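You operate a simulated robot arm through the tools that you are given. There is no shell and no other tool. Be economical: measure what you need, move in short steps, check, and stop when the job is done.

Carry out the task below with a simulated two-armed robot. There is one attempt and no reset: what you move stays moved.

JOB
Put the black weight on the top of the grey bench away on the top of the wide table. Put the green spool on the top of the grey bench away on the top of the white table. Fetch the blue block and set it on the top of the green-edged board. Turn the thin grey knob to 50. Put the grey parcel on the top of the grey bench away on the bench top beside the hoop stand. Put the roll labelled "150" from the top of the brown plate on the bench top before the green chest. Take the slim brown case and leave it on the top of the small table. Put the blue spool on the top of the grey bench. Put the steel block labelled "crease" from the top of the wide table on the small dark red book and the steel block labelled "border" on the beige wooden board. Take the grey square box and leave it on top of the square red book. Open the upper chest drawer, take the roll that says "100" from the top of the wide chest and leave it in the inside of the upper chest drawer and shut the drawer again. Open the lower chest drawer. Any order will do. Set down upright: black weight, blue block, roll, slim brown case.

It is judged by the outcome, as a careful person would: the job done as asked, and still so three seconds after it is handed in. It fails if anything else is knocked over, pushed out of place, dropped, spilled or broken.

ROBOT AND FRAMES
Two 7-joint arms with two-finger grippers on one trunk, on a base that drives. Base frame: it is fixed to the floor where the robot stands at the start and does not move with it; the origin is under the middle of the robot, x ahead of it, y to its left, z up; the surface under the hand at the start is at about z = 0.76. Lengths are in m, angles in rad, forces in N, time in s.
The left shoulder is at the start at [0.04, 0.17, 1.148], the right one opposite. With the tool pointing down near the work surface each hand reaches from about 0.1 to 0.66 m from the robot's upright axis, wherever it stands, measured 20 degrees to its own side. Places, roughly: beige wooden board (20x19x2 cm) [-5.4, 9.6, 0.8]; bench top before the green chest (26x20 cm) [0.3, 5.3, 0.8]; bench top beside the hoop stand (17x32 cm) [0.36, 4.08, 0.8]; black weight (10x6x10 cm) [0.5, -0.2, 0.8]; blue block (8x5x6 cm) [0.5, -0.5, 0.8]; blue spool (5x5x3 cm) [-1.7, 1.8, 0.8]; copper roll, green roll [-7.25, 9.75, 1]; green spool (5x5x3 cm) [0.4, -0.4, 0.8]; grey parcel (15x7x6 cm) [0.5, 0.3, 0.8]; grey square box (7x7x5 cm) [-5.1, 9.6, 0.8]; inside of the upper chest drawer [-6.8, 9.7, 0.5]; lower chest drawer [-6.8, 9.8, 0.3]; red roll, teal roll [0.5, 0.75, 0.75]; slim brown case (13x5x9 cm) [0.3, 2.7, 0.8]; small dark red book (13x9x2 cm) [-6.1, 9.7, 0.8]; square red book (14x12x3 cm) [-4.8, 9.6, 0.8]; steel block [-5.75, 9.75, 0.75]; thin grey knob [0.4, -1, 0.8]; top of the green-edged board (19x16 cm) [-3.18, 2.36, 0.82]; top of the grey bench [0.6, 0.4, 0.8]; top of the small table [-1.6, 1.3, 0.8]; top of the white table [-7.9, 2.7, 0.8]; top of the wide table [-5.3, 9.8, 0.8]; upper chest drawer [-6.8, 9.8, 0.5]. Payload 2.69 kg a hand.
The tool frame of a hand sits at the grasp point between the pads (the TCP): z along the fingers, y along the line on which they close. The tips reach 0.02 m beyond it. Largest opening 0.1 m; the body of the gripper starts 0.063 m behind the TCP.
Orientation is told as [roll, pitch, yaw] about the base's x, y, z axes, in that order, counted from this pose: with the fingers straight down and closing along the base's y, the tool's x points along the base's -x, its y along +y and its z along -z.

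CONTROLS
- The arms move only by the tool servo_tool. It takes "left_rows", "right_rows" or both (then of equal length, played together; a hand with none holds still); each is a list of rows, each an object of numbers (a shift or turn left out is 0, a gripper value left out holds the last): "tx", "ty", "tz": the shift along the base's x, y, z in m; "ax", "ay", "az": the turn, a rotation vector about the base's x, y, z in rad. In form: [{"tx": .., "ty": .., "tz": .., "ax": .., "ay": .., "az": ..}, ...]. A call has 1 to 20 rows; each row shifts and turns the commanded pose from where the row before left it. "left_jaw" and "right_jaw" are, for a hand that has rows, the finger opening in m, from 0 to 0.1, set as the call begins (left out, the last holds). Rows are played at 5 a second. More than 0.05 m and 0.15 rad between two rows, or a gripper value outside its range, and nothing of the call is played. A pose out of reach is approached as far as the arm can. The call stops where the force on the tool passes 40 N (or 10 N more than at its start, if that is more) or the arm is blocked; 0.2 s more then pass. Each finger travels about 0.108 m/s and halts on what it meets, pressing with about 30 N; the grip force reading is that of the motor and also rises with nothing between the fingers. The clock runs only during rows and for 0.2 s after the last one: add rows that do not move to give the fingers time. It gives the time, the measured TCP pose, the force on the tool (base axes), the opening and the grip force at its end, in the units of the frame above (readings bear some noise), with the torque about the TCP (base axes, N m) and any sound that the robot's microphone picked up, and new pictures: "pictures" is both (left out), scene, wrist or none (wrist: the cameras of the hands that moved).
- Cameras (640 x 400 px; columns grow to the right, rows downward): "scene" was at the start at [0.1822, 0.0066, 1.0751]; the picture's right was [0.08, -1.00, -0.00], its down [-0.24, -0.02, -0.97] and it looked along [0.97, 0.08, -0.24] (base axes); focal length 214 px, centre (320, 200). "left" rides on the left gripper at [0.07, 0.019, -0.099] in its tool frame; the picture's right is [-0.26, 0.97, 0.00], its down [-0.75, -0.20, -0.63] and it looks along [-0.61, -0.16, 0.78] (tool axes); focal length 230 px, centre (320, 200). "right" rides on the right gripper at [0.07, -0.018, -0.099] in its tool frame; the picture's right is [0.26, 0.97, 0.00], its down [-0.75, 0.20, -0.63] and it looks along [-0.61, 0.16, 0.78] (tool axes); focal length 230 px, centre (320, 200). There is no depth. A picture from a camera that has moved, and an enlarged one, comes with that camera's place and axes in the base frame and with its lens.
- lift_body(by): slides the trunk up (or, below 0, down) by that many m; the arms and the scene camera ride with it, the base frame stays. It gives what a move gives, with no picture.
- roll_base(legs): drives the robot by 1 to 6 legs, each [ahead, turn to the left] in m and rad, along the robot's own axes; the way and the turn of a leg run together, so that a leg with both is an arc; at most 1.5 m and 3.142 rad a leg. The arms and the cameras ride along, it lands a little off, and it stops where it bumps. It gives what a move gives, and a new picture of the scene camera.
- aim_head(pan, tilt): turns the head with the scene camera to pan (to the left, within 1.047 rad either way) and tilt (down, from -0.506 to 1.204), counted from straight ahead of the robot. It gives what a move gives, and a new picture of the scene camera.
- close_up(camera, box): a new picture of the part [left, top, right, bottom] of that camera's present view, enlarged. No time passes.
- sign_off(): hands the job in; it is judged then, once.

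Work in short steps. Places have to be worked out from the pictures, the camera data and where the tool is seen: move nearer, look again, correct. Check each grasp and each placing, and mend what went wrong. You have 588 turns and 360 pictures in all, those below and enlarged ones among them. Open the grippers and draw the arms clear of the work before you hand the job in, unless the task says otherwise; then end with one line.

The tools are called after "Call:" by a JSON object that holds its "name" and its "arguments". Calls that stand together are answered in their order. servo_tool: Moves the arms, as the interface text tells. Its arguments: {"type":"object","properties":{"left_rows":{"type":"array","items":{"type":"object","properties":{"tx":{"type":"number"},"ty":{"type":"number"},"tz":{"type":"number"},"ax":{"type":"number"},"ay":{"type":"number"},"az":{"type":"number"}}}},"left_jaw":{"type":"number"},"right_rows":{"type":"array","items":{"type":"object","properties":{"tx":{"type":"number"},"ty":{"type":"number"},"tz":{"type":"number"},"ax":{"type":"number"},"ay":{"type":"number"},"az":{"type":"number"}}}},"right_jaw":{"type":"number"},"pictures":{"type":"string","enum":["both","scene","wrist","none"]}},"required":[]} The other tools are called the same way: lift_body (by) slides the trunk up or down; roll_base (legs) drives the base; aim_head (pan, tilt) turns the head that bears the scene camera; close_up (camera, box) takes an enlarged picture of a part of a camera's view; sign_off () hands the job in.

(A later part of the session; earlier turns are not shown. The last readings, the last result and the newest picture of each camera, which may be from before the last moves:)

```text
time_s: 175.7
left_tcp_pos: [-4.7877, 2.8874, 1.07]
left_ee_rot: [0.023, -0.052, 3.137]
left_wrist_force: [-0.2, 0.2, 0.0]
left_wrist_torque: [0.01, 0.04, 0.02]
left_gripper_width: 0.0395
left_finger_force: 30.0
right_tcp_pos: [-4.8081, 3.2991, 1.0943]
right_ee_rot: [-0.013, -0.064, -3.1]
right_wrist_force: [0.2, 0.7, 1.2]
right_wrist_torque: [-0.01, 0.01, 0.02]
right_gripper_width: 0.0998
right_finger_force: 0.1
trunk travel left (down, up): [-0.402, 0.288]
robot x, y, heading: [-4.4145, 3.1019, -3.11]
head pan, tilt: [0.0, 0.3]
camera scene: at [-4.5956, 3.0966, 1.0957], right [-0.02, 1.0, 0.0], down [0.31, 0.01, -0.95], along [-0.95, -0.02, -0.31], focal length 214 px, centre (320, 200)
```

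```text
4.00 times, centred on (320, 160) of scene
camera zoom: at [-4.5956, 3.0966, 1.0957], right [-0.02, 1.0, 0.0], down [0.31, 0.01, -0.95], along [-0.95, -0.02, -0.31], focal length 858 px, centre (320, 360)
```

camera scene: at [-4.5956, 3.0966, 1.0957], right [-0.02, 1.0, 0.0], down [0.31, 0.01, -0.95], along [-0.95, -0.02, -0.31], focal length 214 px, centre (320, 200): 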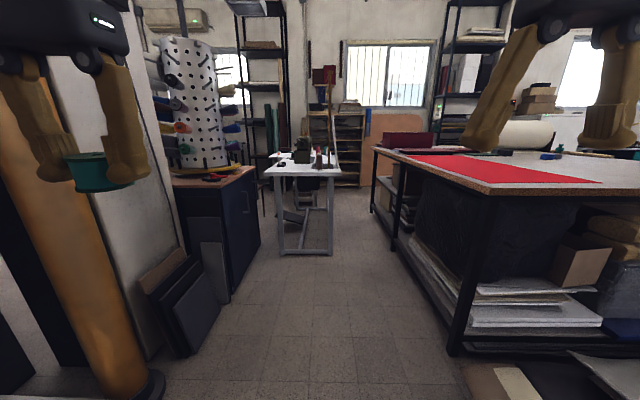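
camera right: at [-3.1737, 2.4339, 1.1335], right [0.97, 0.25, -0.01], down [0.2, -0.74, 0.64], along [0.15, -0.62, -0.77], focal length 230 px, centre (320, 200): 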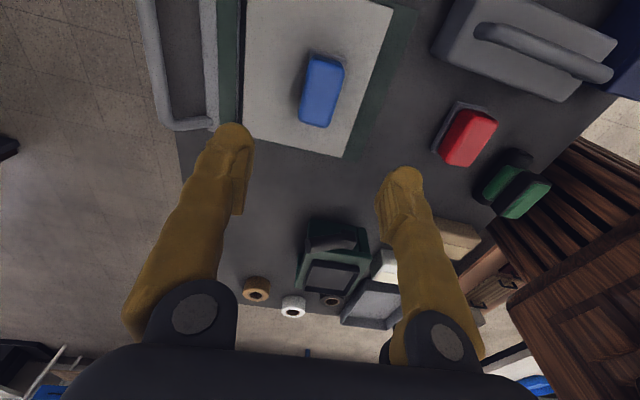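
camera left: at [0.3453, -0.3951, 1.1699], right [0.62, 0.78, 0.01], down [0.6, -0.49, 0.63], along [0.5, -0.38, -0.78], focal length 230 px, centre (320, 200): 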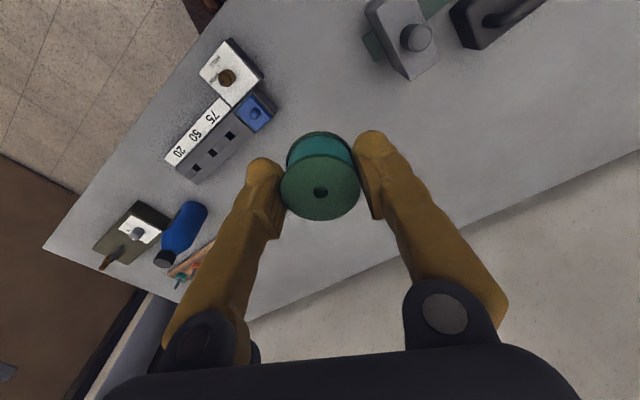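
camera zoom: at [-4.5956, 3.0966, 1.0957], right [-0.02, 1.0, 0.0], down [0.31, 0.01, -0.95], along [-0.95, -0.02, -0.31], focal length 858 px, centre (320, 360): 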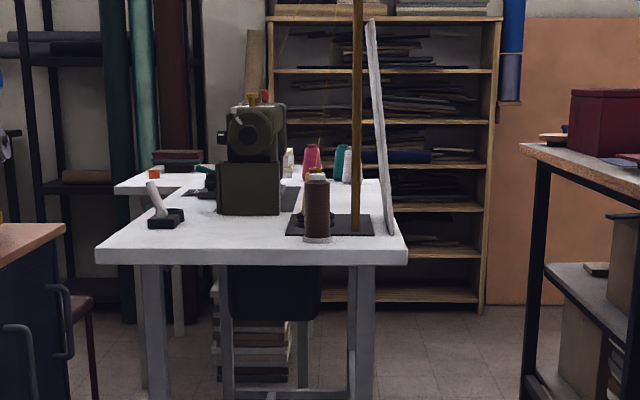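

A sewing table stands ahead with another white table behind it. I move closer to tell which one is at (-7.9, 2.7).

Call:
{"name": "roll_base", "arguments": {"legs": [[0.8, 0]]}}

Call:
{"name": "close_up", "arguments": {"camera": "scene", "box": [200, 80, 440, 260]}}

```text
time_s: 179.9
left_tcp_pos: [-5.5734, 2.8643, 1.0687]
left_ee_rot: [0.023, -0.051, -3.141]
left_wrist_force: [-0.3, -1.0, 0.0]
left_wrist_torque: [-0.01, -0.02, 0.0]
left_gripper_width: 0.0394
left_finger_force: 29.9
right_tcp_pos: [-5.5977, 3.2758, 1.0934]
right_ee_rot: [-0.01, -0.059, -3.094]
right_wrist_force: [-0.1, -0.3, -0.1]
right_wrist_torque: [0.01, 0.01, 0.01]
right_gripper_width: 0.0998
right_finger_force: 0.1
trunk travel left (down, up): [-0.402, 0.288]
robot x, y, heading: [-5.2003, 3.0807, -3.113]
head pan, tilt: [0.0, 0.3]
camera scene: at [-5.3829, 3.0748, 1.0954], right [-0.03, 1.0, 0.0], down [0.31, 0.01, -0.95], along [-0.95, -0.03, -0.31], focal length 214 px, centre (320, 200)
```

scene: 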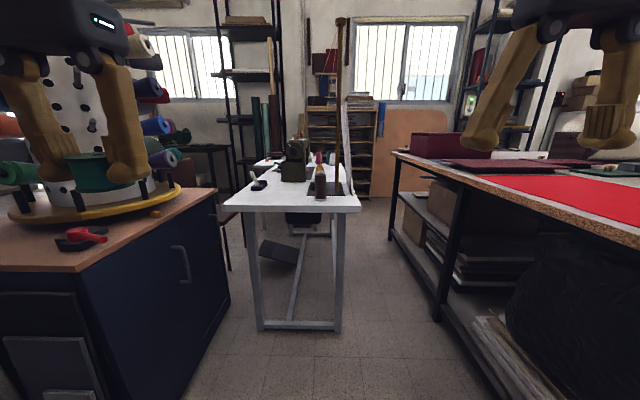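

```text
2.22 times, centred on (320, 170) of scene
camera zoom: at [-5.3829, 3.0748, 1.0954], right [-0.03, 1.0, 0.0], down [0.31, 0.01, -0.95], along [-0.95, -0.03, -0.31], focal length 477 px, centre (320, 267)
```

zoom: 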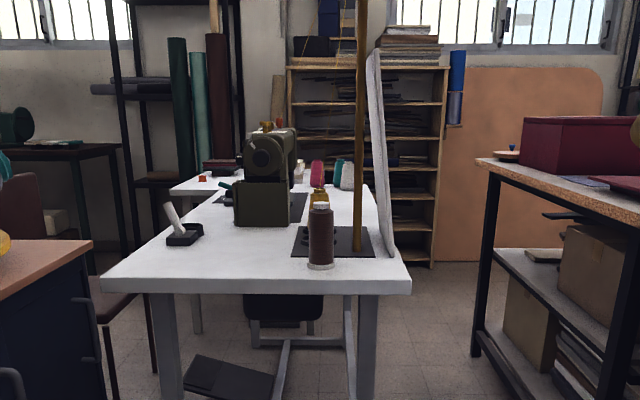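

Call:
{"name": "close_up", "arguments": {"camera": "scene", "box": [220, 130, 380, 230]}}

Call:
{"name": "lift_body", "arguments": {"by": 0.28}}

Call:
{"name": "close_up", "arguments": {"camera": "scene", "box": [200, 100, 440, 260]}}

```text
4.00 times, centred on (300, 180) of scene
camera zoom: at [-5.3829, 3.0748, 1.0954], right [-0.03, 1.0, 0.0], down [0.31, 0.01, -0.95], along [-0.95, -0.03, -0.31], focal length 858 px, centre (400, 280)
```

zoom: 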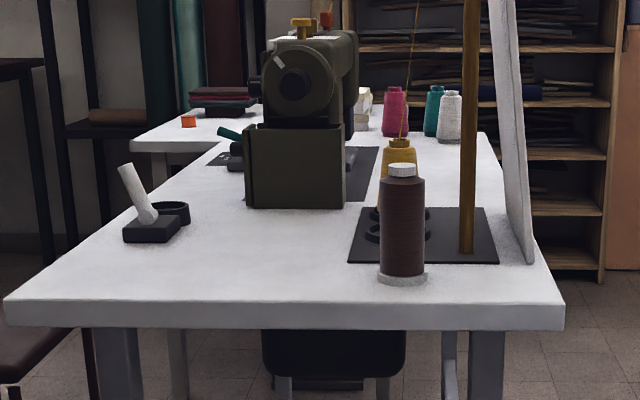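

```text
time_s: 182.7
left_tcp_pos: [-5.5574, 2.8642, 1.3549]
left_ee_rot: [0.023, -0.067, -3.143]
left_wrist_force: [0.1, 0.4, -1.2]
left_wrist_torque: [0.0, 0.01, -0.01]
left_gripper_width: 0.0395
left_finger_force: 29.7
right_tcp_pos: [-5.5793, 3.277, 1.3775]
right_ee_rot: [-0.013, -0.071, -3.097]
right_wrist_force: [0.4, 0.2, -0.3]
right_wrist_torque: [-0.03, -0.01, -0.01]
right_gripper_width: 0.1002
right_finger_force: 0.1
trunk travel left (down, up): [-0.682, 0.008]
robot x, y, heading: [-5.2001, 3.082, -3.112]
head pan, tilt: [0.0, 0.3]
```

```text
2.50 times, centred on (320, 180) of scene
camera zoom: at [-5.3872, 3.0747, 1.3753], right [-0.03, 1.0, 0.0], down [0.31, 0.01, -0.95], along [-0.95, -0.03, -0.31], focal length 536 px, centre (320, 250)
```

zoom: 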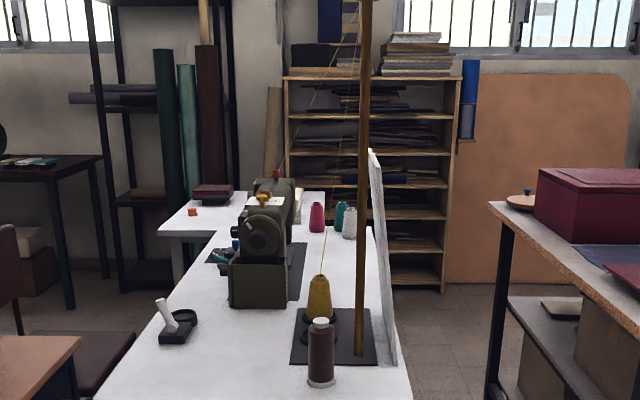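

The second white table (x≈-7.4..-8.2, y≈2.4..3.1) is the target; the aisle beside the sewing table is too narrow. I look left for a southern approach.

Call:
{"name": "aim_head", "arguments": {"pan": 0.9, "tilt": 0.25}}

Call:
{"name": "aim_head", "arguments": {"pan": -0.8, "tilt": 0.3}}

```text
time_s: 183.9
left_tcp_pos: [-5.5576, 2.8655, 1.3546]
left_ee_rot: [0.024, -0.067, -3.142]
left_wrist_force: [-0.6, 0.6, -0.6]
left_wrist_torque: [-0.02, 0.02, 0.04]
left_gripper_width: 0.0395
left_finger_force: 30.4
right_tcp_pos: [-5.5798, 3.277, 1.3756]
right_ee_rot: [-0.012, -0.07, -3.093]
right_wrist_force: [0.4, -0.5, 0.6]
right_wrist_torque: [-0.03, 0.02, 0.02]
right_gripper_width: 0.0998
right_finger_force: 0.1
trunk travel left (down, up): [-0.682, 0.008]
robot x, y, heading: [-5.1977, 3.0781, -3.105]
head pan, tilt: [0.901, 0.25]
camera scene: at [-5.3499, 3.0026, 1.3807], right [-0.8, 0.6, -0.01], down [0.16, 0.2, -0.97], along [-0.58, -0.78, -0.26], focal length 214 px, centre (320, 200)
```

scene: 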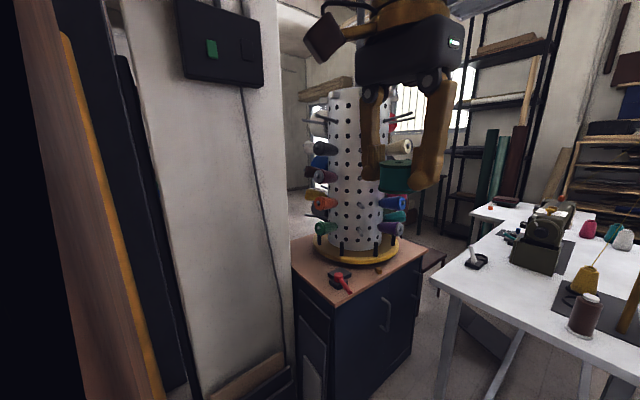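

```text
time_s: 185.7
left_tcp_pos: [-5.5579, 2.8655, 1.3554]
left_ee_rot: [0.023, -0.068, -3.141]
left_wrist_force: [0.5, 1.0, -0.3]
left_wrist_torque: [0.0, -0.04, -0.03]
left_gripper_width: 0.0394
left_finger_force: 29.7
right_tcp_pos: [-5.5796, 3.2765, 1.377]
right_ee_rot: [-0.011, -0.07, -3.093]
right_wrist_force: [-0.2, 0.5, -0.1]
right_wrist_torque: [0.03, 0.0, 0.0]
right_gripper_width: 0.0998
right_finger_force: 0.1
trunk travel left (down, up): [-0.682, 0.008]
robot x, y, heading: [-5.2011, 3.0792, -3.116]
head pan, tilt: [-0.799, 0.3]
camera scene: at [-5.361, 3.1423, 1.3759], right [0.7, 0.72, 0.01], down [0.23, -0.21, -0.95], along [-0.68, 0.66, -0.31], focal length 214 px, centre (320, 200)
```

scene: 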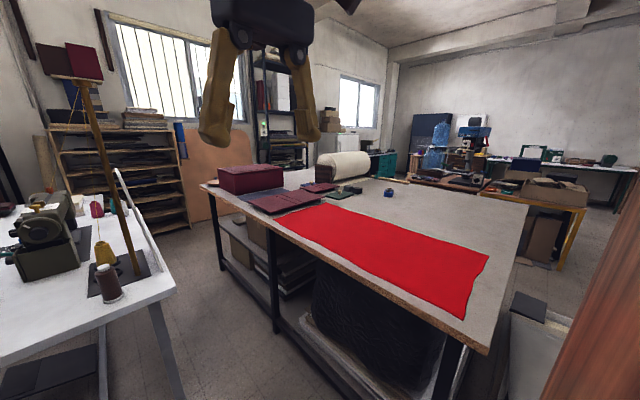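

The north way round the cutting table (x -5.36..-7.35, y 3.65..5.08) is open. I back out east and go north past the sheet pile.

Call:
{"name": "aim_head", "arguments": {"pan": 0.0, "tilt": 0.45}}

Call:
{"name": "roll_base", "arguments": {"legs": [[-1.15, 0], [0, -1.58]]}}

```text
time_s: 186.8
left_tcp_pos: [-5.557, 2.8649, 1.3548]
left_ee_rot: [0.022, -0.064, -3.142]
left_wrist_force: [-0.1, 0.0, -0.2]
left_wrist_torque: [0.04, 0.02, -0.01]
left_gripper_width: 0.0396
left_finger_force: 30.1
right_tcp_pos: [-5.5792, 3.2773, 1.3761]
right_ee_rot: [-0.012, -0.07, -3.092]
right_wrist_force: [-0.2, 0.6, -0.4]
right_wrist_torque: [-0.01, 0.01, 0.01]
right_gripper_width: 0.1001
right_finger_force: 0.1
trunk travel left (down, up): [-0.682, 0.008]
robot x, y, heading: [-5.1953, 3.0814, -3.114]
head pan, tilt: [0.0, 0.45]
camera scene: at [-5.3855, 3.0748, 1.3615], right [-0.03, 1.0, 0.0], down [0.45, 0.01, -0.89], along [-0.89, -0.03, -0.45], focal length 214 px, centre (320, 200)
```

scene: 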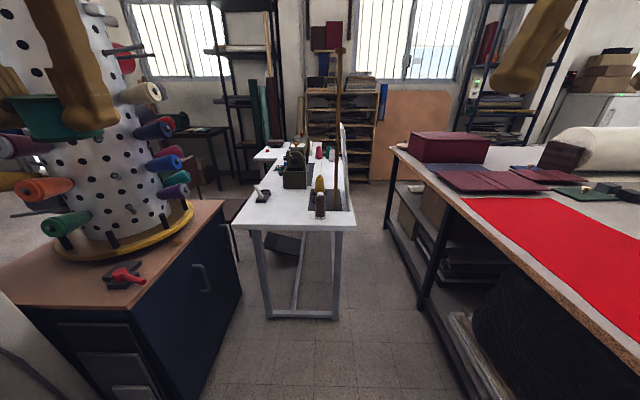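

```text
time_s: 196.6
left_tcp_pos: [-4.2588, 3.4753, 1.3541]
left_ee_rot: [0.022, -0.066, 1.56]
left_wrist_force: [-0.9, -1.0, -0.4]
left_wrist_torque: [0.03, 0.02, 0.01]
left_gripper_width: 0.0394
left_finger_force: 30.1
right_tcp_pos: [-3.8455, 3.4923, 1.3767]
right_ee_rot: [-0.012, -0.072, 1.605]
right_wrist_force: [-0.1, -0.4, -0.1]
right_wrist_torque: [0.04, -0.02, -0.01]
right_gripper_width: 0.0996
right_finger_force: 0.1
trunk travel left (down, up): [-0.682, 0.008]
robot x, y, heading: [-4.056, 3.1175, 1.587]
head pan, tilt: [0.0, 0.45]
camera scene: at [-4.0568, 3.2997, 1.3615], right [1.0, 0.02, 0.0], down [0.01, -0.45, -0.89], along [-0.02, 0.89, -0.45], focal length 214 px, centre (320, 200)
```

scene: 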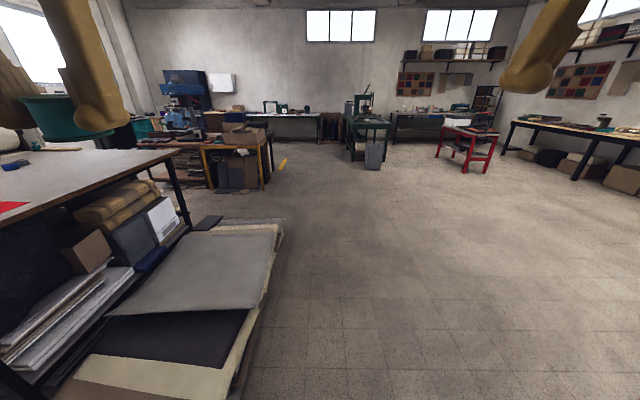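

Clear: pile's north end y≈5.2, workbench y≥6.3. I go to y≈5.7 and turn west.

Call:
{"name": "roll_base", "arguments": {"legs": [[1.3, 0], [1.3, 0], [0, 1.55], [0.6, 0]]}}

```text
time_s: 197.3
left_tcp_pos: [-4.248, 3.3927, 1.3223]
left_ee_rot: [0.025, 0.059, 1.56]
left_wrist_force: [0.2, 0.1, -0.7]
left_wrist_torque: [-0.02, 0.02, 0.01]
left_gripper_width: 0.0393
left_finger_force: 29.9
right_tcp_pos: [-3.8449, 3.3848, 1.3404]
right_ee_rot: [-0.095, 0.197, 1.68]
right_wrist_force: [0.7, 0.0, 0.3]
right_wrist_torque: [-0.03, 0.02, -0.02]
right_gripper_width: 0.0999
right_finger_force: 0.0
trunk travel left (down, up): [-0.682, 0.008]
robot x, y, heading: [-4.0531, 3.1171, 1.588]
head pan, tilt: [0.0, 0.45]
stopped in leg 1: the force on the tool passed its limit at 93 N (the readings are from after the stop); the commanded pose is now the measured one
camera scene: at [-4.0558, 3.3007, 1.3614], right [1.0, 0.02, 0.0], down [0.01, -0.45, -0.89], along [-0.02, 0.89, -0.45], focal length 214 px, centre (320, 200)
```

scene: 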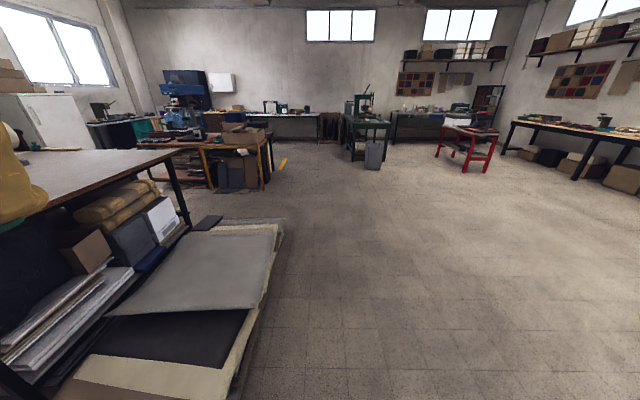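

The hands had drifted in towards the head. I extend both forward again and level them.

Call:
{"name": "servo_tool", "arguments": {"left_rows": [{"ty": 0.04, "ax": 0.03}, {"ty": 0.04, "ax": 0.03}, {"ty": 0.045}, {"ty": 0.045}, {"ty": 0.03}], "right_rows": [{"ty": 0.04, "ax": 0.1, "ay": 0.05}, {"ty": 0.04, "ax": 0.09, "ay": 0.06}, {"ty": 0.045, "az": -0.1}, {"ty": 0.045}, {"ty": 0.03}], "pictures": "none"}}

Call:
{"name": "roll_base", "arguments": {"legs": [[1.3, 0], [1.3, 0], [0, 1.55], [0.6, 0]]}}

```text
time_s: 198.5
left_tcp_pos: [-4.25, 3.6014, 1.3385]
left_ee_rot: [0.028, -0.076, 1.562]
left_wrist_force: [0.7, -1.5, 0.1]
left_wrist_torque: [-0.05, -0.01, 0.0]
left_gripper_width: 0.0394
left_finger_force: 29.7
right_tcp_pos: [-3.8454, 3.5934, 1.359]
right_ee_rot: [-0.015, -0.082, 1.581]
right_wrist_force: [-0.1, 0.0, 0.1]
right_wrist_torque: [0.0, 0.02, 0.02]
right_gripper_width: 0.0998
right_finger_force: 0.1
trunk travel left (down, up): [-0.682, 0.008]
robot x, y, heading: [-4.0554, 3.1135, 1.59]
head pan, tilt: [0.0, 0.45]
```

```text
time_s: 206.2
left_tcp_pos: [-4.2383, 4.9558, 1.3506]
left_ee_rot: [0.023, -0.098, 1.53]
left_wrist_force: [-0.1, -0.8, -0.3]
left_wrist_torque: [-0.02, 0.01, 0.0]
left_gripper_width: 0.0393
left_finger_force: 29.6
right_tcp_pos: [-3.8332, 4.9324, 1.3717]
right_ee_rot: [-0.011, -0.106, 1.548]
right_wrist_force: [-0.3, -0.7, 0.1]
right_wrist_torque: [-0.02, -0.02, -0.02]
right_gripper_width: 0.0999
right_finger_force: 0.1
trunk travel left (down, up): [-0.682, 0.008]
robot x, y, heading: [-4.0583, 4.5023, 1.554]
head pan, tilt: [0.0, 0.45]
stopped in leg 2: the robot was blocked; the commanded pose is now the measured one
camera scene: at [-4.0534, 4.6878, 1.3614], right [1.0, -0.02, 0.0], down [-0.01, -0.45, -0.89], along [0.02, 0.89, -0.45], focal length 214 px, centre (320, 200)
```

scene: 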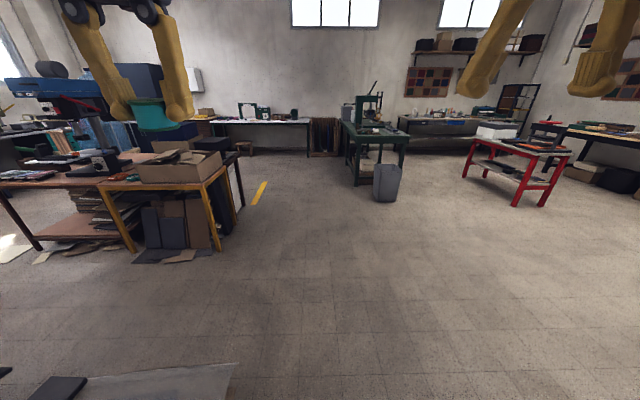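

Call:
{"name": "roll_base", "arguments": {"legs": [[1.25, 0.03], [0, 1.55], [0.6, 0]]}}

```text
time_s: 219.4
left_tcp_pos: [-5.1183, 5.5766, 1.3518]
left_ee_rot: [0.023, -0.101, 3.103]
left_wrist_force: [-0.2, 0.4, -0.5]
left_wrist_torque: [-0.01, -0.03, -0.01]
left_gripper_width: 0.0392
left_finger_force: 29.9
right_tcp_pos: [-5.0951, 5.9822, 1.3715]
right_ee_rot: [-0.009, -0.107, 3.12]
right_wrist_force: [0.0, -0.5, -1.0]
right_wrist_torque: [0.01, 0.0, -0.01]
right_gripper_width: 0.1
right_finger_force: 0.1
trunk travel left (down, up): [-0.682, 0.008]
robot x, y, heading: [-4.6669, 5.7582, 3.127]
head pan, tilt: [0.0, 0.45]
camera scene: at [-4.8518, 5.7585, 1.3614], right [0.01, 1.0, 0.0], down [0.45, -0.01, -0.89], along [-0.89, 0.01, -0.45], focal length 214 px, centre (320, 200)
```

scene: 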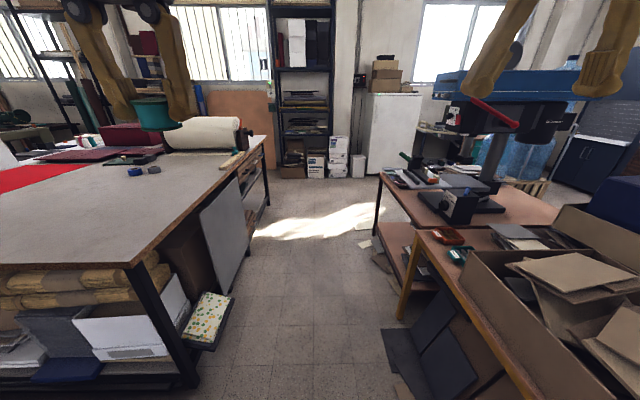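

The lane between cutting table and workbench is clear. I drive west to x≈-7.85 and turn south.

Call:
{"name": "roll_base", "arguments": {"legs": [[0, 0.05], [1.5, 0], [1.5, 0], [0.15, 0]]}}

Call:
{"name": "roll_base", "arguments": {"legs": [[0, 1.54]]}}

```text
time_s: 235.2
left_tcp_pos: [-8.213, 5.4939, 1.3687]
left_ee_rot: [0.026, -0.138, 3.131]
left_wrist_force: [0.4, -0.3, 0.4]
left_wrist_torque: [0.06, -0.02, 0.0]
left_gripper_width: 0.0393
left_finger_force: 29.8
right_tcp_pos: [-8.2015, 5.9, 1.3872]
right_ee_rot: [-0.008, -0.145, -3.132]
right_wrist_force: [-0.6, -0.1, 0.4]
right_wrist_torque: [0.01, -0.04, 0.01]
right_gripper_width: 0.1002
right_finger_force: 0.0
trunk travel left (down, up): [-0.682, 0.008]
robot x, y, heading: [-7.818, 5.6898, -3.126]
head pan, tilt: [0.0, 0.45]
camera scene: at [-7.9509, 5.6849, 1.3675], right [-0.02, 1.0, 0.0], down [0.42, 0.01, -0.91], along [-0.91, -0.01, -0.42], focal length 214 px, centre (320, 200)
```

scene: 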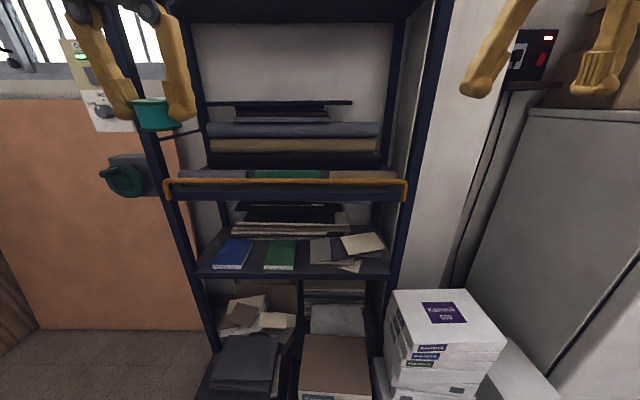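

```text
time_s: 239.6
left_tcp_pos: [-7.6165, 5.2412, 1.3506]
left_ee_rot: [0.02, -0.098, -1.57]
left_wrist_force: [0.4, -0.1, -1.5]
left_wrist_torque: [0.11, 0.04, -0.02]
left_gripper_width: 0.0393
left_finger_force: 30.3
right_tcp_pos: [-8.0228, 5.2489, 1.3713]
right_ee_rot: [-0.012, -0.106, -1.556]
right_wrist_force: [1.1, -0.8, -0.3]
right_wrist_torque: [0.05, 0.08, -0.01]
right_gripper_width: 0.0998
right_finger_force: 0.1
trunk travel left (down, up): [-0.682, 0.008]
robot x, y, heading: [-7.8462, 5.6859, -1.548]
head pan, tilt: [0.0, 0.45]
camera scene: at [-7.8381, 5.4863, 1.3593], right [-1.0, -0.02, 0.0], down [-0.01, 0.46, -0.89], along [0.02, -0.89, -0.46], focal length 214 px, centre (320, 200)
```

scene: 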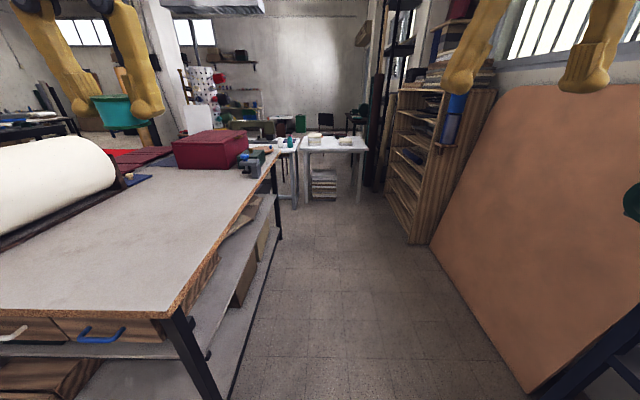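

The white table is straight ahead. I drive 2 m towards it.

Call:
{"name": "roll_base", "arguments": {"legs": [[1.0, 0], [0.95, 0]]}}

Call:
{"name": "aim_head", "arguments": {"pan": 0.0, "tilt": 0.7}}

```text
time_s: 249.3
left_tcp_pos: [-7.5757, 3.325, 1.3617]
left_ee_rot: [0.022, -0.126, -1.569]
left_wrist_force: [0.7, -0.3, -0.9]
left_wrist_torque: [-0.01, 0.03, 0.02]
left_gripper_width: 0.0395
left_finger_force: 30.1
right_tcp_pos: [-7.9819, 3.3326, 1.3812]
right_ee_rot: [-0.008, -0.132, -1.552]
right_wrist_force: [-0.1, -0.1, 0.0]
right_wrist_torque: [-0.03, 0.0, -0.03]
right_gripper_width: 0.1
right_finger_force: 0.1
trunk travel left (down, up): [-0.682, 0.008]
robot x, y, heading: [-7.8012, 3.7352, -1.543]
head pan, tilt: [0.0, 0.45]
camera scene: at [-7.7962, 3.5489, 1.3615], right [-1.0, -0.03, 0.0], down [-0.01, 0.45, -0.89], along [0.02, -0.89, -0.45], focal length 214 px, centre (320, 200)
```

scene: 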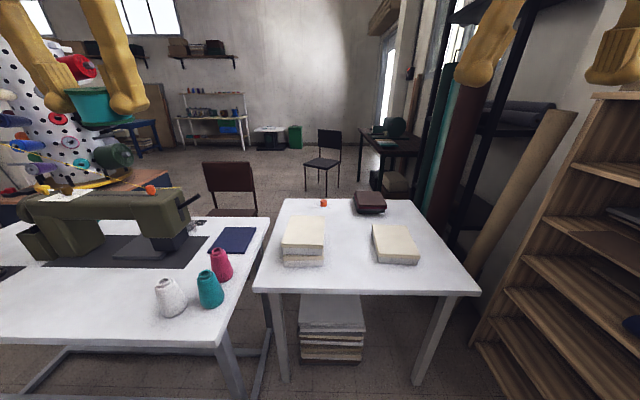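

```text
time_s: 250.1
left_tcp_pos: [-7.5769, 3.3489, 1.3679]
left_ee_rot: [0.022, -0.142, -1.571]
left_wrist_force: [0.0, 0.9, 0.1]
left_wrist_torque: [-0.01, -0.01, -0.01]
left_gripper_width: 0.0395
left_finger_force: 29.5
right_tcp_pos: [-7.9822, 3.3573, 1.3852]
right_ee_rot: [-0.011, -0.141, -1.552]
right_wrist_force: [-0.1, 0.4, 0.3]
right_wrist_torque: [-0.03, 0.02, 0.01]
right_gripper_width: 0.1
right_finger_force: 0.1
trunk travel left (down, up): [-0.682, 0.008]
robot x, y, heading: [-7.805, 3.7333, -1.545]
head pan, tilt: [0.0, 0.7]
camera scene: at [-7.7965, 3.5578, 1.3397], right [-1.0, -0.03, 0.0], down [-0.02, 0.66, -0.76], along [0.02, -0.75, -0.66], focal length 214 px, centre (320, 200)
```

scene: 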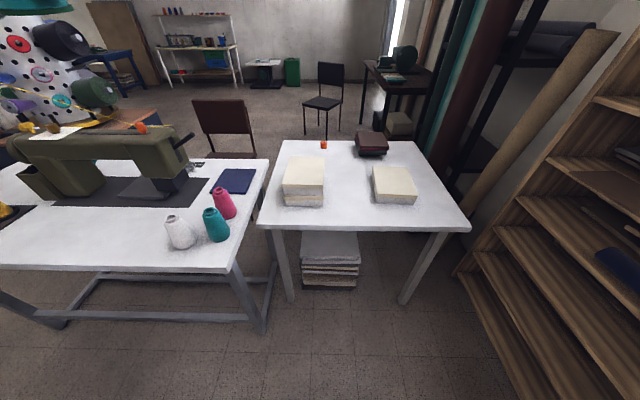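

Confirmed: a separate white table with free space in front of and between the yellow stacks. I come closer, turn slightly right so the left hand faces the spot (-7.88, 2.99).

Call:
{"name": "roll_base", "arguments": {"legs": [[0.24, 0], [0, -0.4]]}}

Call:
{"name": "lift_body", "arguments": {"by": -0.25}}

Call:
{"name": "aim_head", "arguments": {"pan": 0.15, "tilt": 0.75}}

```text
time_s: 253.1
left_tcp_pos: [-7.7451, 3.0333, 1.3626]
left_ee_rot: [0.022, -0.128, -1.971]
left_wrist_force: [-0.1, -0.4, -0.3]
left_wrist_torque: [0.03, 0.0, 0.0]
left_gripper_width: 0.0395
left_finger_force: 29.8
right_tcp_pos: [-8.1157, 3.2002, 1.3829]
right_ee_rot: [-0.01, -0.135, -1.957]
right_wrist_force: [0.1, 0.1, 0.7]
right_wrist_torque: [-0.02, 0.0, 0.0]
right_gripper_width: 0.0998
right_finger_force: 0.1
trunk travel left (down, up): [-0.682, 0.008]
robot x, y, heading: [-7.7866, 3.4972, -1.947]
head pan, tilt: [0.0, 0.7]
camera scene: at [-7.8557, 3.3229, 1.3389], right [-0.93, 0.37, 0.0], down [0.24, 0.61, -0.75], along [-0.28, -0.7, -0.66], focal length 214 px, centre (320, 200)
```

scene: 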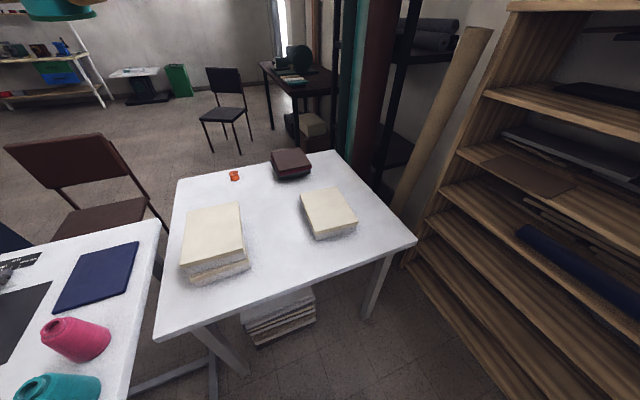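

```text
time_s: 255.7
left_tcp_pos: [-7.735, 3.0587, 1.1199]
left_ee_rot: [0.023, -0.15, -1.97]
left_wrist_force: [0.3, 0.0, 0.4]
left_wrist_torque: [0.0, -0.02, 0.02]
left_gripper_width: 0.0393
left_finger_force: 30.1
right_tcp_pos: [-8.1055, 3.2265, 1.1297]
right_ee_rot: [-0.011, -0.126, -1.955]
right_wrist_force: [-0.8, 1.6, 0.5]
right_wrist_torque: [-0.05, -0.03, 0.01]
right_gripper_width: 0.1002
right_finger_force: 0.0
trunk travel left (down, up): [-0.432, 0.258]
robot x, y, heading: [-7.7883, 3.491, -1.949]
head pan, tilt: [0.0, 0.7]
```

```text
time_s: 256.4
left_tcp_pos: [-7.736, 3.0573, 1.1202]
left_ee_rot: [0.023, -0.147, -1.97]
left_wrist_force: [-0.7, -0.4, -0.1]
left_wrist_torque: [0.03, 0.02, -0.01]
left_gripper_width: 0.0394
left_finger_force: 30.0
right_tcp_pos: [-8.1057, 3.2256, 1.131]
right_ee_rot: [-0.011, -0.125, -1.955]
right_wrist_force: [0.0, 0.2, -0.8]
right_wrist_torque: [0.0, 0.0, 0.02]
right_gripper_width: 0.1
right_finger_force: 0.0
trunk travel left (down, up): [-0.432, 0.258]
robot x, y, heading: [-7.7914, 3.4902, -1.95]
head pan, tilt: [0.15, 0.75]
camera scene: at [-7.8406, 3.3289, 1.0853], right [-0.97, 0.23, 0.0], down [0.16, 0.68, -0.72], along [-0.16, -0.7, -0.69], focal length 214 px, centre (320, 200)
```

scene: 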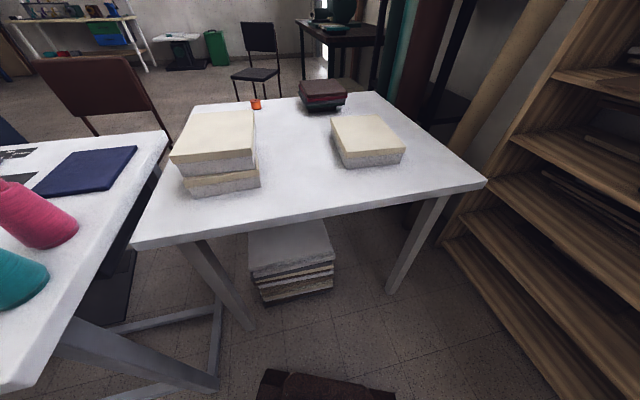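

Call:
{"name": "servo_tool", "arguments": {"left_rows": [{"tx": -0.035, "ty": -0.02, "ax": 0.1, "ay": -0.04}, {"tx": -0.035, "ty": -0.02, "ax": 0.035, "ay": -0.017}, {"tx": -0.035, "ty": -0.02}, {"tx": -0.035, "ty": -0.015}, {"tz": -0.04}, {"tz": -0.04}, {"tz": -0.04}, {"tz": -0.04}, {"tz": -0.04}]}}

```text
time_s: 258.4
left_tcp_pos: [-7.8762, 2.9819, 0.9198]
left_ee_rot: [0.022, -0.002, -1.97]
left_wrist_force: [0.3, -0.3, -0.6]
left_wrist_torque: [-0.03, -0.02, 0.02]
left_gripper_width: 0.0395
left_finger_force: 29.8
right_tcp_pos: [-8.1064, 3.2247, 1.1293]
right_ee_rot: [-0.011, -0.123, -1.954]
right_wrist_force: [-0.4, -0.6, -0.4]
right_wrist_torque: [-0.01, 0.0, 0.0]
right_gripper_width: 0.0999
right_finger_force: 0.0
trunk travel left (down, up): [-0.432, 0.258]
robot x, y, heading: [-7.7872, 3.4916, -1.947]
head pan, tilt: [0.15, 0.75]
camera scene: at [-7.8407, 3.3284, 1.0852], right [-0.97, 0.23, 0.0], down [0.16, 0.68, -0.72], along [-0.16, -0.7, -0.69], focal length 214 px, centre (320, 200)
camera left: at [-7.8331, 3.0411, 1.0197], right [0.79, -0.61, 0.02], down [-0.49, -0.61, 0.63], along [-0.37, -0.5, -0.78], focal length 230 px, centre (320, 200)
```

scene: 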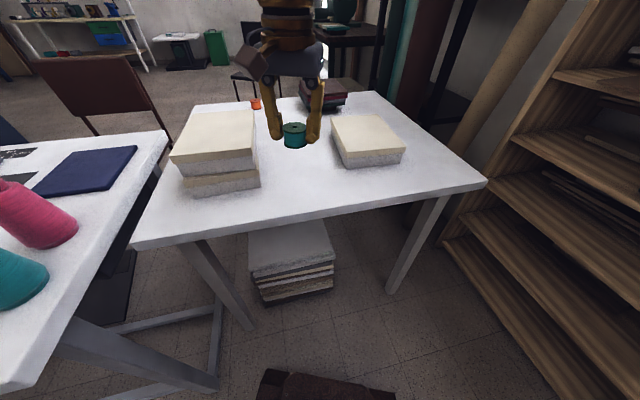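
left: 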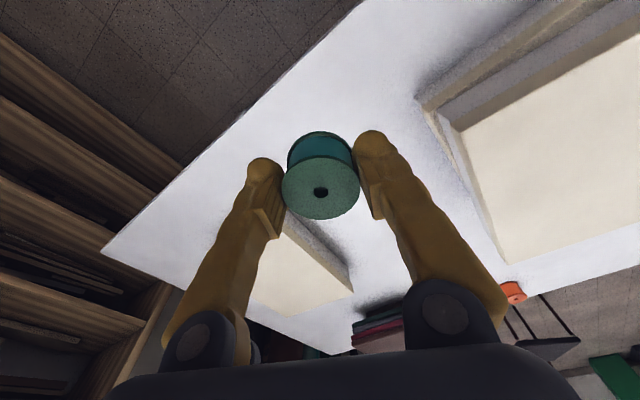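

Call:
{"name": "servo_tool", "arguments": {"left_rows": [{"tz": -0.03}, {"tz": -0.03}, {"tz": -0.02}, {"tz": -0.01}], "pictures": "none"}}

Call:
{"name": "servo_tool", "arguments": {"left_rows": [{"tz": -0.007}, {"tz": -0.007}], "pictures": "none"}}

Call:
{"name": "close_up", "arguments": {"camera": "scene", "box": [240, 110, 360, 200]}}

```text
time_s: 259.4
left_tcp_pos: [-7.8759, 2.9819, 0.832]
left_ee_rot: [0.023, -0.002, -1.971]
left_wrist_force: [-0.1, 0.6, 0.4]
left_wrist_torque: [0.02, 0.0, -0.02]
left_gripper_width: 0.0393
left_finger_force: 29.9
right_tcp_pos: [-8.1062, 3.227, 1.129]
right_ee_rot: [-0.01, -0.126, -1.955]
right_wrist_force: [0.1, -0.1, 0.5]
right_wrist_torque: [0.04, 0.02, 0.01]
right_gripper_width: 0.0999
right_finger_force: 0.1
trunk travel left (down, up): [-0.432, 0.258]
robot x, y, heading: [-7.7887, 3.491, -1.949]
head pan, tilt: [0.15, 0.75]
```

```text
time_s: 260.0
left_tcp_pos: [-7.8765, 2.9824, 0.8158]
left_ee_rot: [0.023, -0.002, -1.971]
left_wrist_force: [-0.3, -0.9, -1.0]
left_wrist_torque: [-0.01, 0.0, -0.02]
left_gripper_width: 0.0394
left_finger_force: 29.5
right_tcp_pos: [-8.1065, 3.2253, 1.1283]
right_ee_rot: [-0.009, -0.127, -1.954]
right_wrist_force: [0.0, 0.7, -0.5]
right_wrist_torque: [-0.03, -0.03, 0.0]
right_gripper_width: 0.1002
right_finger_force: 0.0
trunk travel left (down, up): [-0.432, 0.258]
robot x, y, heading: [-7.7915, 3.4924, -1.946]
head pan, tilt: [0.15, 0.75]
```

```text
4.44 times, centred on (300, 155) of scene
camera zoom: at [-7.8406, 3.3289, 1.0853], right [-0.97, 0.23, 0.0], down [0.16, 0.68, -0.72], along [-0.16, -0.7, -0.69], focal length 953 px, centre (409, 400)
```

zoom: 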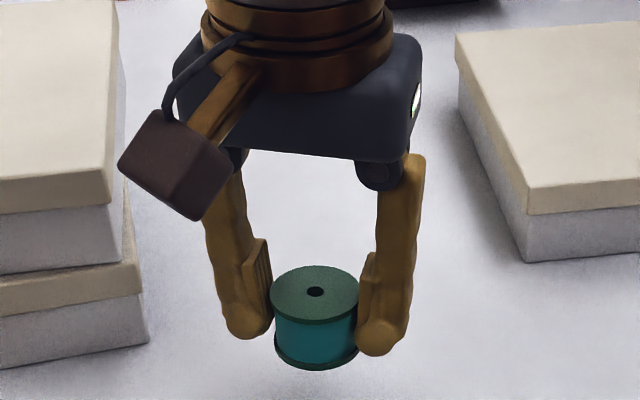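

Call:
{"name": "servo_tool", "arguments": {"left_rows": [{"tz": -0.006}, {"tz": -0.006}], "pictures": "none"}}

Call:
{"name": "servo_tool", "arguments": {"left_rows": [{"tz": -0.005}, {"tz": -0.005}], "pictures": "none"}}

```text
time_s: 260.6
left_tcp_pos: [-7.8756, 2.9836, 0.8045]
left_ee_rot: [0.023, 0.0, -1.971]
left_wrist_force: [-0.2, 0.6, -0.1]
left_wrist_torque: [-0.01, 0.03, -0.02]
left_gripper_width: 0.0394
left_finger_force: 29.5
right_tcp_pos: [-8.1065, 3.2259, 1.1295]
right_ee_rot: [-0.01, -0.125, -1.955]
right_wrist_force: [-0.4, -1.0, -0.5]
right_wrist_torque: [-0.01, -0.02, 0.0]
right_gripper_width: 0.1001
right_finger_force: 0.0
trunk travel left (down, up): [-0.432, 0.258]
robot x, y, heading: [-7.7879, 3.4916, -1.948]
head pan, tilt: [0.15, 0.75]
```

```text
time_s: 261.2
left_tcp_pos: [-7.8757, 2.9836, 0.7932]
left_ee_rot: [0.022, 0.001, -1.97]
left_wrist_force: [-0.1, -0.2, -0.3]
left_wrist_torque: [0.0, 0.02, -0.03]
left_gripper_width: 0.0395
left_finger_force: 30.4
right_tcp_pos: [-8.1065, 3.2277, 1.129]
right_ee_rot: [-0.009, -0.126, -1.956]
right_wrist_force: [-0.6, 0.1, 0.3]
right_wrist_torque: [0.05, 0.0, 0.02]
right_gripper_width: 0.0998
right_finger_force: 0.0
trunk travel left (down, up): [-0.432, 0.258]
robot x, y, heading: [-7.7908, 3.4979, -1.95]
head pan, tilt: [0.15, 0.75]
```

Call:
{"name": "servo_tool", "arguments": {"left_rows": [{"tz": -0.004}, {"tz": -0.004}], "pictures": "none"}}

Call:
{"name": "close_up", "arguments": {"camera": "scene", "box": [240, 110, 360, 200]}}

```text
time_s: 261.8
left_tcp_pos: [-7.8765, 2.9835, 0.787]
left_ee_rot: [0.023, -0.002, -1.971]
left_wrist_force: [0.7, -0.6, -0.7]
left_wrist_torque: [-0.02, 0.0, 0.01]
left_gripper_width: 0.0397
left_finger_force: 29.7
right_tcp_pos: [-8.1073, 3.2257, 1.1282]
right_ee_rot: [-0.01, -0.125, -1.953]
right_wrist_force: [0.3, 0.1, -0.3]
right_wrist_torque: [0.0, 0.04, 0.01]
right_gripper_width: 0.1001
right_finger_force: 0.0
trunk travel left (down, up): [-0.432, 0.258]
robot x, y, heading: [-7.7878, 3.4907, -1.945]
head pan, tilt: [0.15, 0.75]
```

```text
4.44 times, centred on (300, 155) of scene
camera zoom: at [-7.8406, 3.3289, 1.0853], right [-0.97, 0.23, 0.0], down [0.16, 0.68, -0.72], along [-0.16, -0.7, -0.69], focal length 953 px, centre (409, 400)
```

zoom: 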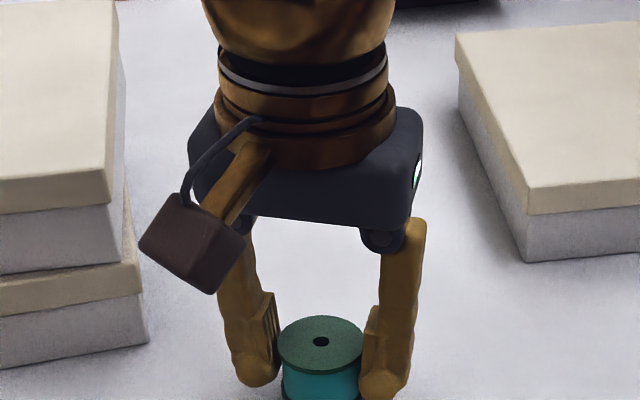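

Call:
{"name": "servo_tool", "arguments": {"left_rows": [{"tz": -0.004}, {"tz": -0.004}], "pictures": "none"}}

Call:
{"name": "servo_tool", "arguments": {"left_rows": [{"tz": -0.003}, {"tz": -0.003}], "pictures": "none"}}

```text
time_s: 262.4
left_tcp_pos: [-7.8768, 2.9835, 0.7788]
left_ee_rot: [0.024, -0.003, -1.971]
left_wrist_force: [2.3, 2.4, 12.1]
left_wrist_torque: [-0.02, 0.17, -0.03]
left_gripper_width: 0.0395
left_finger_force: 30.5
right_tcp_pos: [-8.1062, 3.2275, 1.1297]
right_ee_rot: [-0.01, -0.126, -1.954]
right_wrist_force: [-0.4, -0.4, 0.1]
right_wrist_torque: [0.02, -0.01, -0.01]
right_gripper_width: 0.0998
right_finger_force: 0.0
trunk travel left (down, up): [-0.432, 0.258]
robot x, y, heading: [-7.7898, 3.4909, -1.947]
head pan, tilt: [0.15, 0.75]
```

```text
time_s: 263.0
left_tcp_pos: [-7.8774, 2.9824, 0.7744]
left_ee_rot: [0.023, -0.006, -1.972]
left_wrist_force: [2.0, 1.5, 29.5]
left_wrist_torque: [-0.07, 0.06, 0.01]
left_gripper_width: 0.0397
left_finger_force: 30.0
right_tcp_pos: [-8.1049, 3.2285, 1.1317]
right_ee_rot: [-0.01, -0.127, -1.954]
right_wrist_force: [-0.1, -0.4, -0.3]
right_wrist_torque: [-0.01, -0.03, 0.0]
right_gripper_width: 0.1001
right_finger_force: 0.1
trunk travel left (down, up): [-0.432, 0.258]
robot x, y, heading: [-7.7907, 3.4939, -1.944]
head pan, tilt: [0.15, 0.75]
```

In contact. I ease off 3 mm, open and rise.

Call:
{"name": "servo_tool", "arguments": {"left_rows": [{"tz": 0.004}, {}], "pictures": "none"}}

Call:
{"name": "servo_tool", "arguments": {"left_rows": [{}, {"tz": 0.03}, {"tz": 0.05}, {"tz": 0.05}, {"tz": 0.05}, {"tz": 0.05}, {"tz": 0.05}], "left_jaw": 0.065, "pictures": "scene"}}

```text
time_s: 263.6
left_tcp_pos: [-7.8761, 2.9841, 0.7748]
left_ee_rot: [0.022, 0.003, -1.97]
left_wrist_force: [-0.6, 0.3, 4.1]
left_wrist_torque: [-0.08, 0.03, 0.0]
left_gripper_width: 0.0393
left_finger_force: 30.6
right_tcp_pos: [-8.1057, 3.2258, 1.1284]
right_ee_rot: [-0.01, -0.125, -1.954]
right_wrist_force: [0.5, 0.3, -0.2]
right_wrist_torque: [0.0, 0.03, -0.02]
right_gripper_width: 0.1
right_finger_force: 0.1
trunk travel left (down, up): [-0.432, 0.258]
robot x, y, heading: [-7.7922, 3.4908, -1.945]
head pan, tilt: [0.15, 0.75]
```

```text
time_s: 265.2
left_tcp_pos: [-7.876, 2.9853, 1.0556]
left_ee_rot: [0.023, 0.0, -1.97]
left_wrist_force: [0.1, 1.0, 0.3]
left_wrist_torque: [-0.02, 0.01, 0.01]
left_gripper_width: 0.065
left_finger_force: 0.0
right_tcp_pos: [-8.1056, 3.2268, 1.1296]
right_ee_rot: [-0.011, -0.126, -1.955]
right_wrist_force: [0.2, 0.3, -0.1]
right_wrist_torque: [0.0, 0.0, -0.03]
right_gripper_width: 0.0998
right_finger_force: 0.2
trunk travel left (down, up): [-0.432, 0.258]
robot x, y, heading: [-7.7886, 3.4906, -1.947]
head pan, tilt: [0.15, 0.75]
camera scene: at [-7.8403, 3.3296, 1.0854], right [-0.97, 0.23, 0.0], down [0.16, 0.68, -0.72], along [-0.16, -0.7, -0.69], focal length 214 px, centre (320, 200)
```

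scene: 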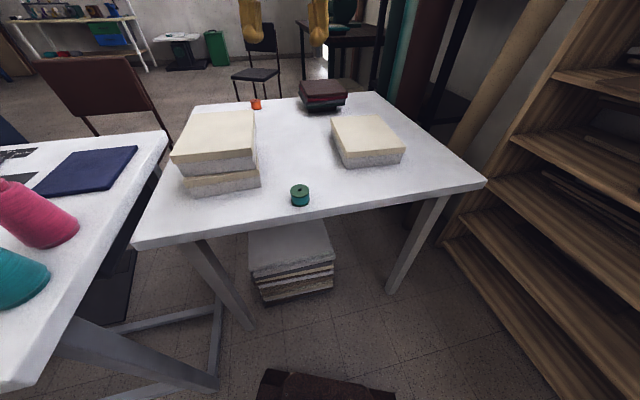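

Spool stands on the white table. I ready the arms for driving and retrace the route: back north, then east.

Call:
{"name": "servo_tool", "arguments": {"right_rows": [{"tx": -0.02, "ty": -0.04, "ax": 0.1, "ay": -0.04}, {"tx": -0.015, "ty": -0.04}, {"ty": -0.03}], "left_rows": [{"tx": 0.02, "tz": 0.02}, {"tx": 0.03, "tz": 0.02}, {"tx": 0.03, "tz": 0.02}], "pictures": "none"}}

Call:
{"name": "lift_body", "arguments": {"by": 0.2}}

Call:
{"name": "roll_base", "arguments": {"legs": [[0, 0.4], [-1.1, 0], [-1.1, 0], [0, 1.55]]}}

```text
time_s: 266.0
left_tcp_pos: [-7.7946, 2.9807, 1.1172]
left_ee_rot: [0.022, 0.0, -1.97]
left_wrist_force: [0.4, -0.2, -0.2]
left_wrist_torque: [-0.01, 0.01, -0.04]
left_gripper_width: 0.065
left_finger_force: 0.2
right_tcp_pos: [-8.1414, 3.1125, 1.1388]
right_ee_rot: [-0.014, -0.047, -1.953]
right_wrist_force: [0.4, -1.1, 0.0]
right_wrist_torque: [0.01, 0.02, -0.01]
right_gripper_width: 0.1003
right_finger_force: 0.1
trunk travel left (down, up): [-0.432, 0.258]
robot x, y, heading: [-7.791, 3.492, -1.946]
head pan, tilt: [0.15, 0.75]
```

```text
time_s: 268.1
left_tcp_pos: [-7.7952, 2.9805, 1.3163]
left_ee_rot: [0.023, 0.0, -1.97]
left_wrist_force: [-0.1, 1.0, 0.7]
left_wrist_torque: [0.03, -0.01, 0.02]
left_gripper_width: 0.0651
left_finger_force: 0.2
right_tcp_pos: [-8.1433, 3.1135, 1.3389]
right_ee_rot: [-0.012, -0.047, -1.955]
right_wrist_force: [0.0, 0.0, 0.1]
right_wrist_torque: [-0.01, -0.01, -0.01]
right_gripper_width: 0.0999
right_finger_force: 0.0
trunk travel left (down, up): [-0.632, 0.058]
robot x, y, heading: [-7.7911, 3.4956, -1.946]
head pan, tilt: [0.15, 0.75]
```

```text
time_s: 284.1
left_tcp_pos: [-7.3741, 5.8827, 1.3189]
left_ee_rot: [0.025, 0.001, 0.01]
left_wrist_force: [-1.2, 0.5, 1.0]
left_wrist_torque: [-0.01, 0.02, 0.01]
left_gripper_width: 0.0649
left_finger_force: 0.1
right_tcp_pos: [-7.3578, 5.5121, 1.3378]
right_ee_rot: [-0.011, -0.048, 0.026]
right_wrist_force: [-0.3, -0.4, -0.7]
right_wrist_torque: [0.0, 0.02, 0.03]
right_gripper_width: 0.1
right_finger_force: 0.0
trunk travel left (down, up): [-0.632, 0.058]
robot x, y, heading: [-7.8482, 5.676, 0.033]
head pan, tilt: [0.15, 0.75]
camera scene: at [-7.6706, 5.692, 1.2853], right [0.18, -0.98, 0.0], down [-0.68, -0.12, -0.72], along [0.71, 0.13, -0.69], focal length 214 px, centre (320, 200)
```

scene: 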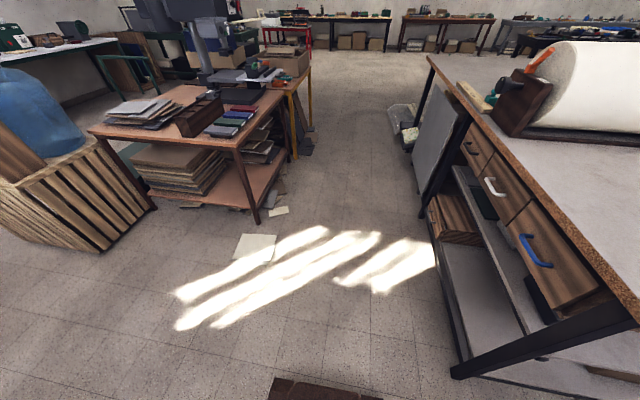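

Lane clear; I drive east along it to about x=-4.1, then diagonally towards the gap near the dark table.

Call:
{"name": "roll_base", "arguments": {"legs": [[0, -0.03], [1.3, 0], [1.3, 0], [1.15, 0], [0, -0.8]]}}

```text
time_s: 304.9
left_tcp_pos: [-3.6219, 5.4664, 1.3235]
left_ee_rot: [0.023, -0.016, -0.823]
left_wrist_force: [-0.1, -0.9, 0.5]
left_wrist_torque: [-0.02, 0.03, 0.01]
left_gripper_width: 0.065
left_finger_force: 0.1
right_tcp_pos: [-3.8861, 5.2053, 1.3455]
right_ee_rot: [-0.01, -0.061, -0.808]
right_wrist_force: [-0.9, 0.4, -0.7]
right_wrist_torque: [0.0, 0.04, -0.01]
right_gripper_width: 0.1001
right_finger_force: 0.1
trunk travel left (down, up): [-0.632, 0.058]
robot x, y, heading: [-4.0762, 5.6645, -0.8]
head pan, tilt: [0.15, 0.75]
camera scene: at [-3.9467, 5.546, 1.2852], right [-0.61, -0.8, 0.0], down [-0.55, 0.42, -0.72], along [0.57, -0.43, -0.69], focal length 214 px, centre (320, 200)
```

scene: 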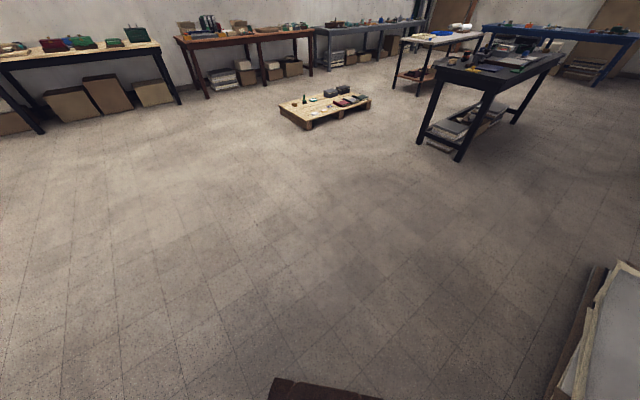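

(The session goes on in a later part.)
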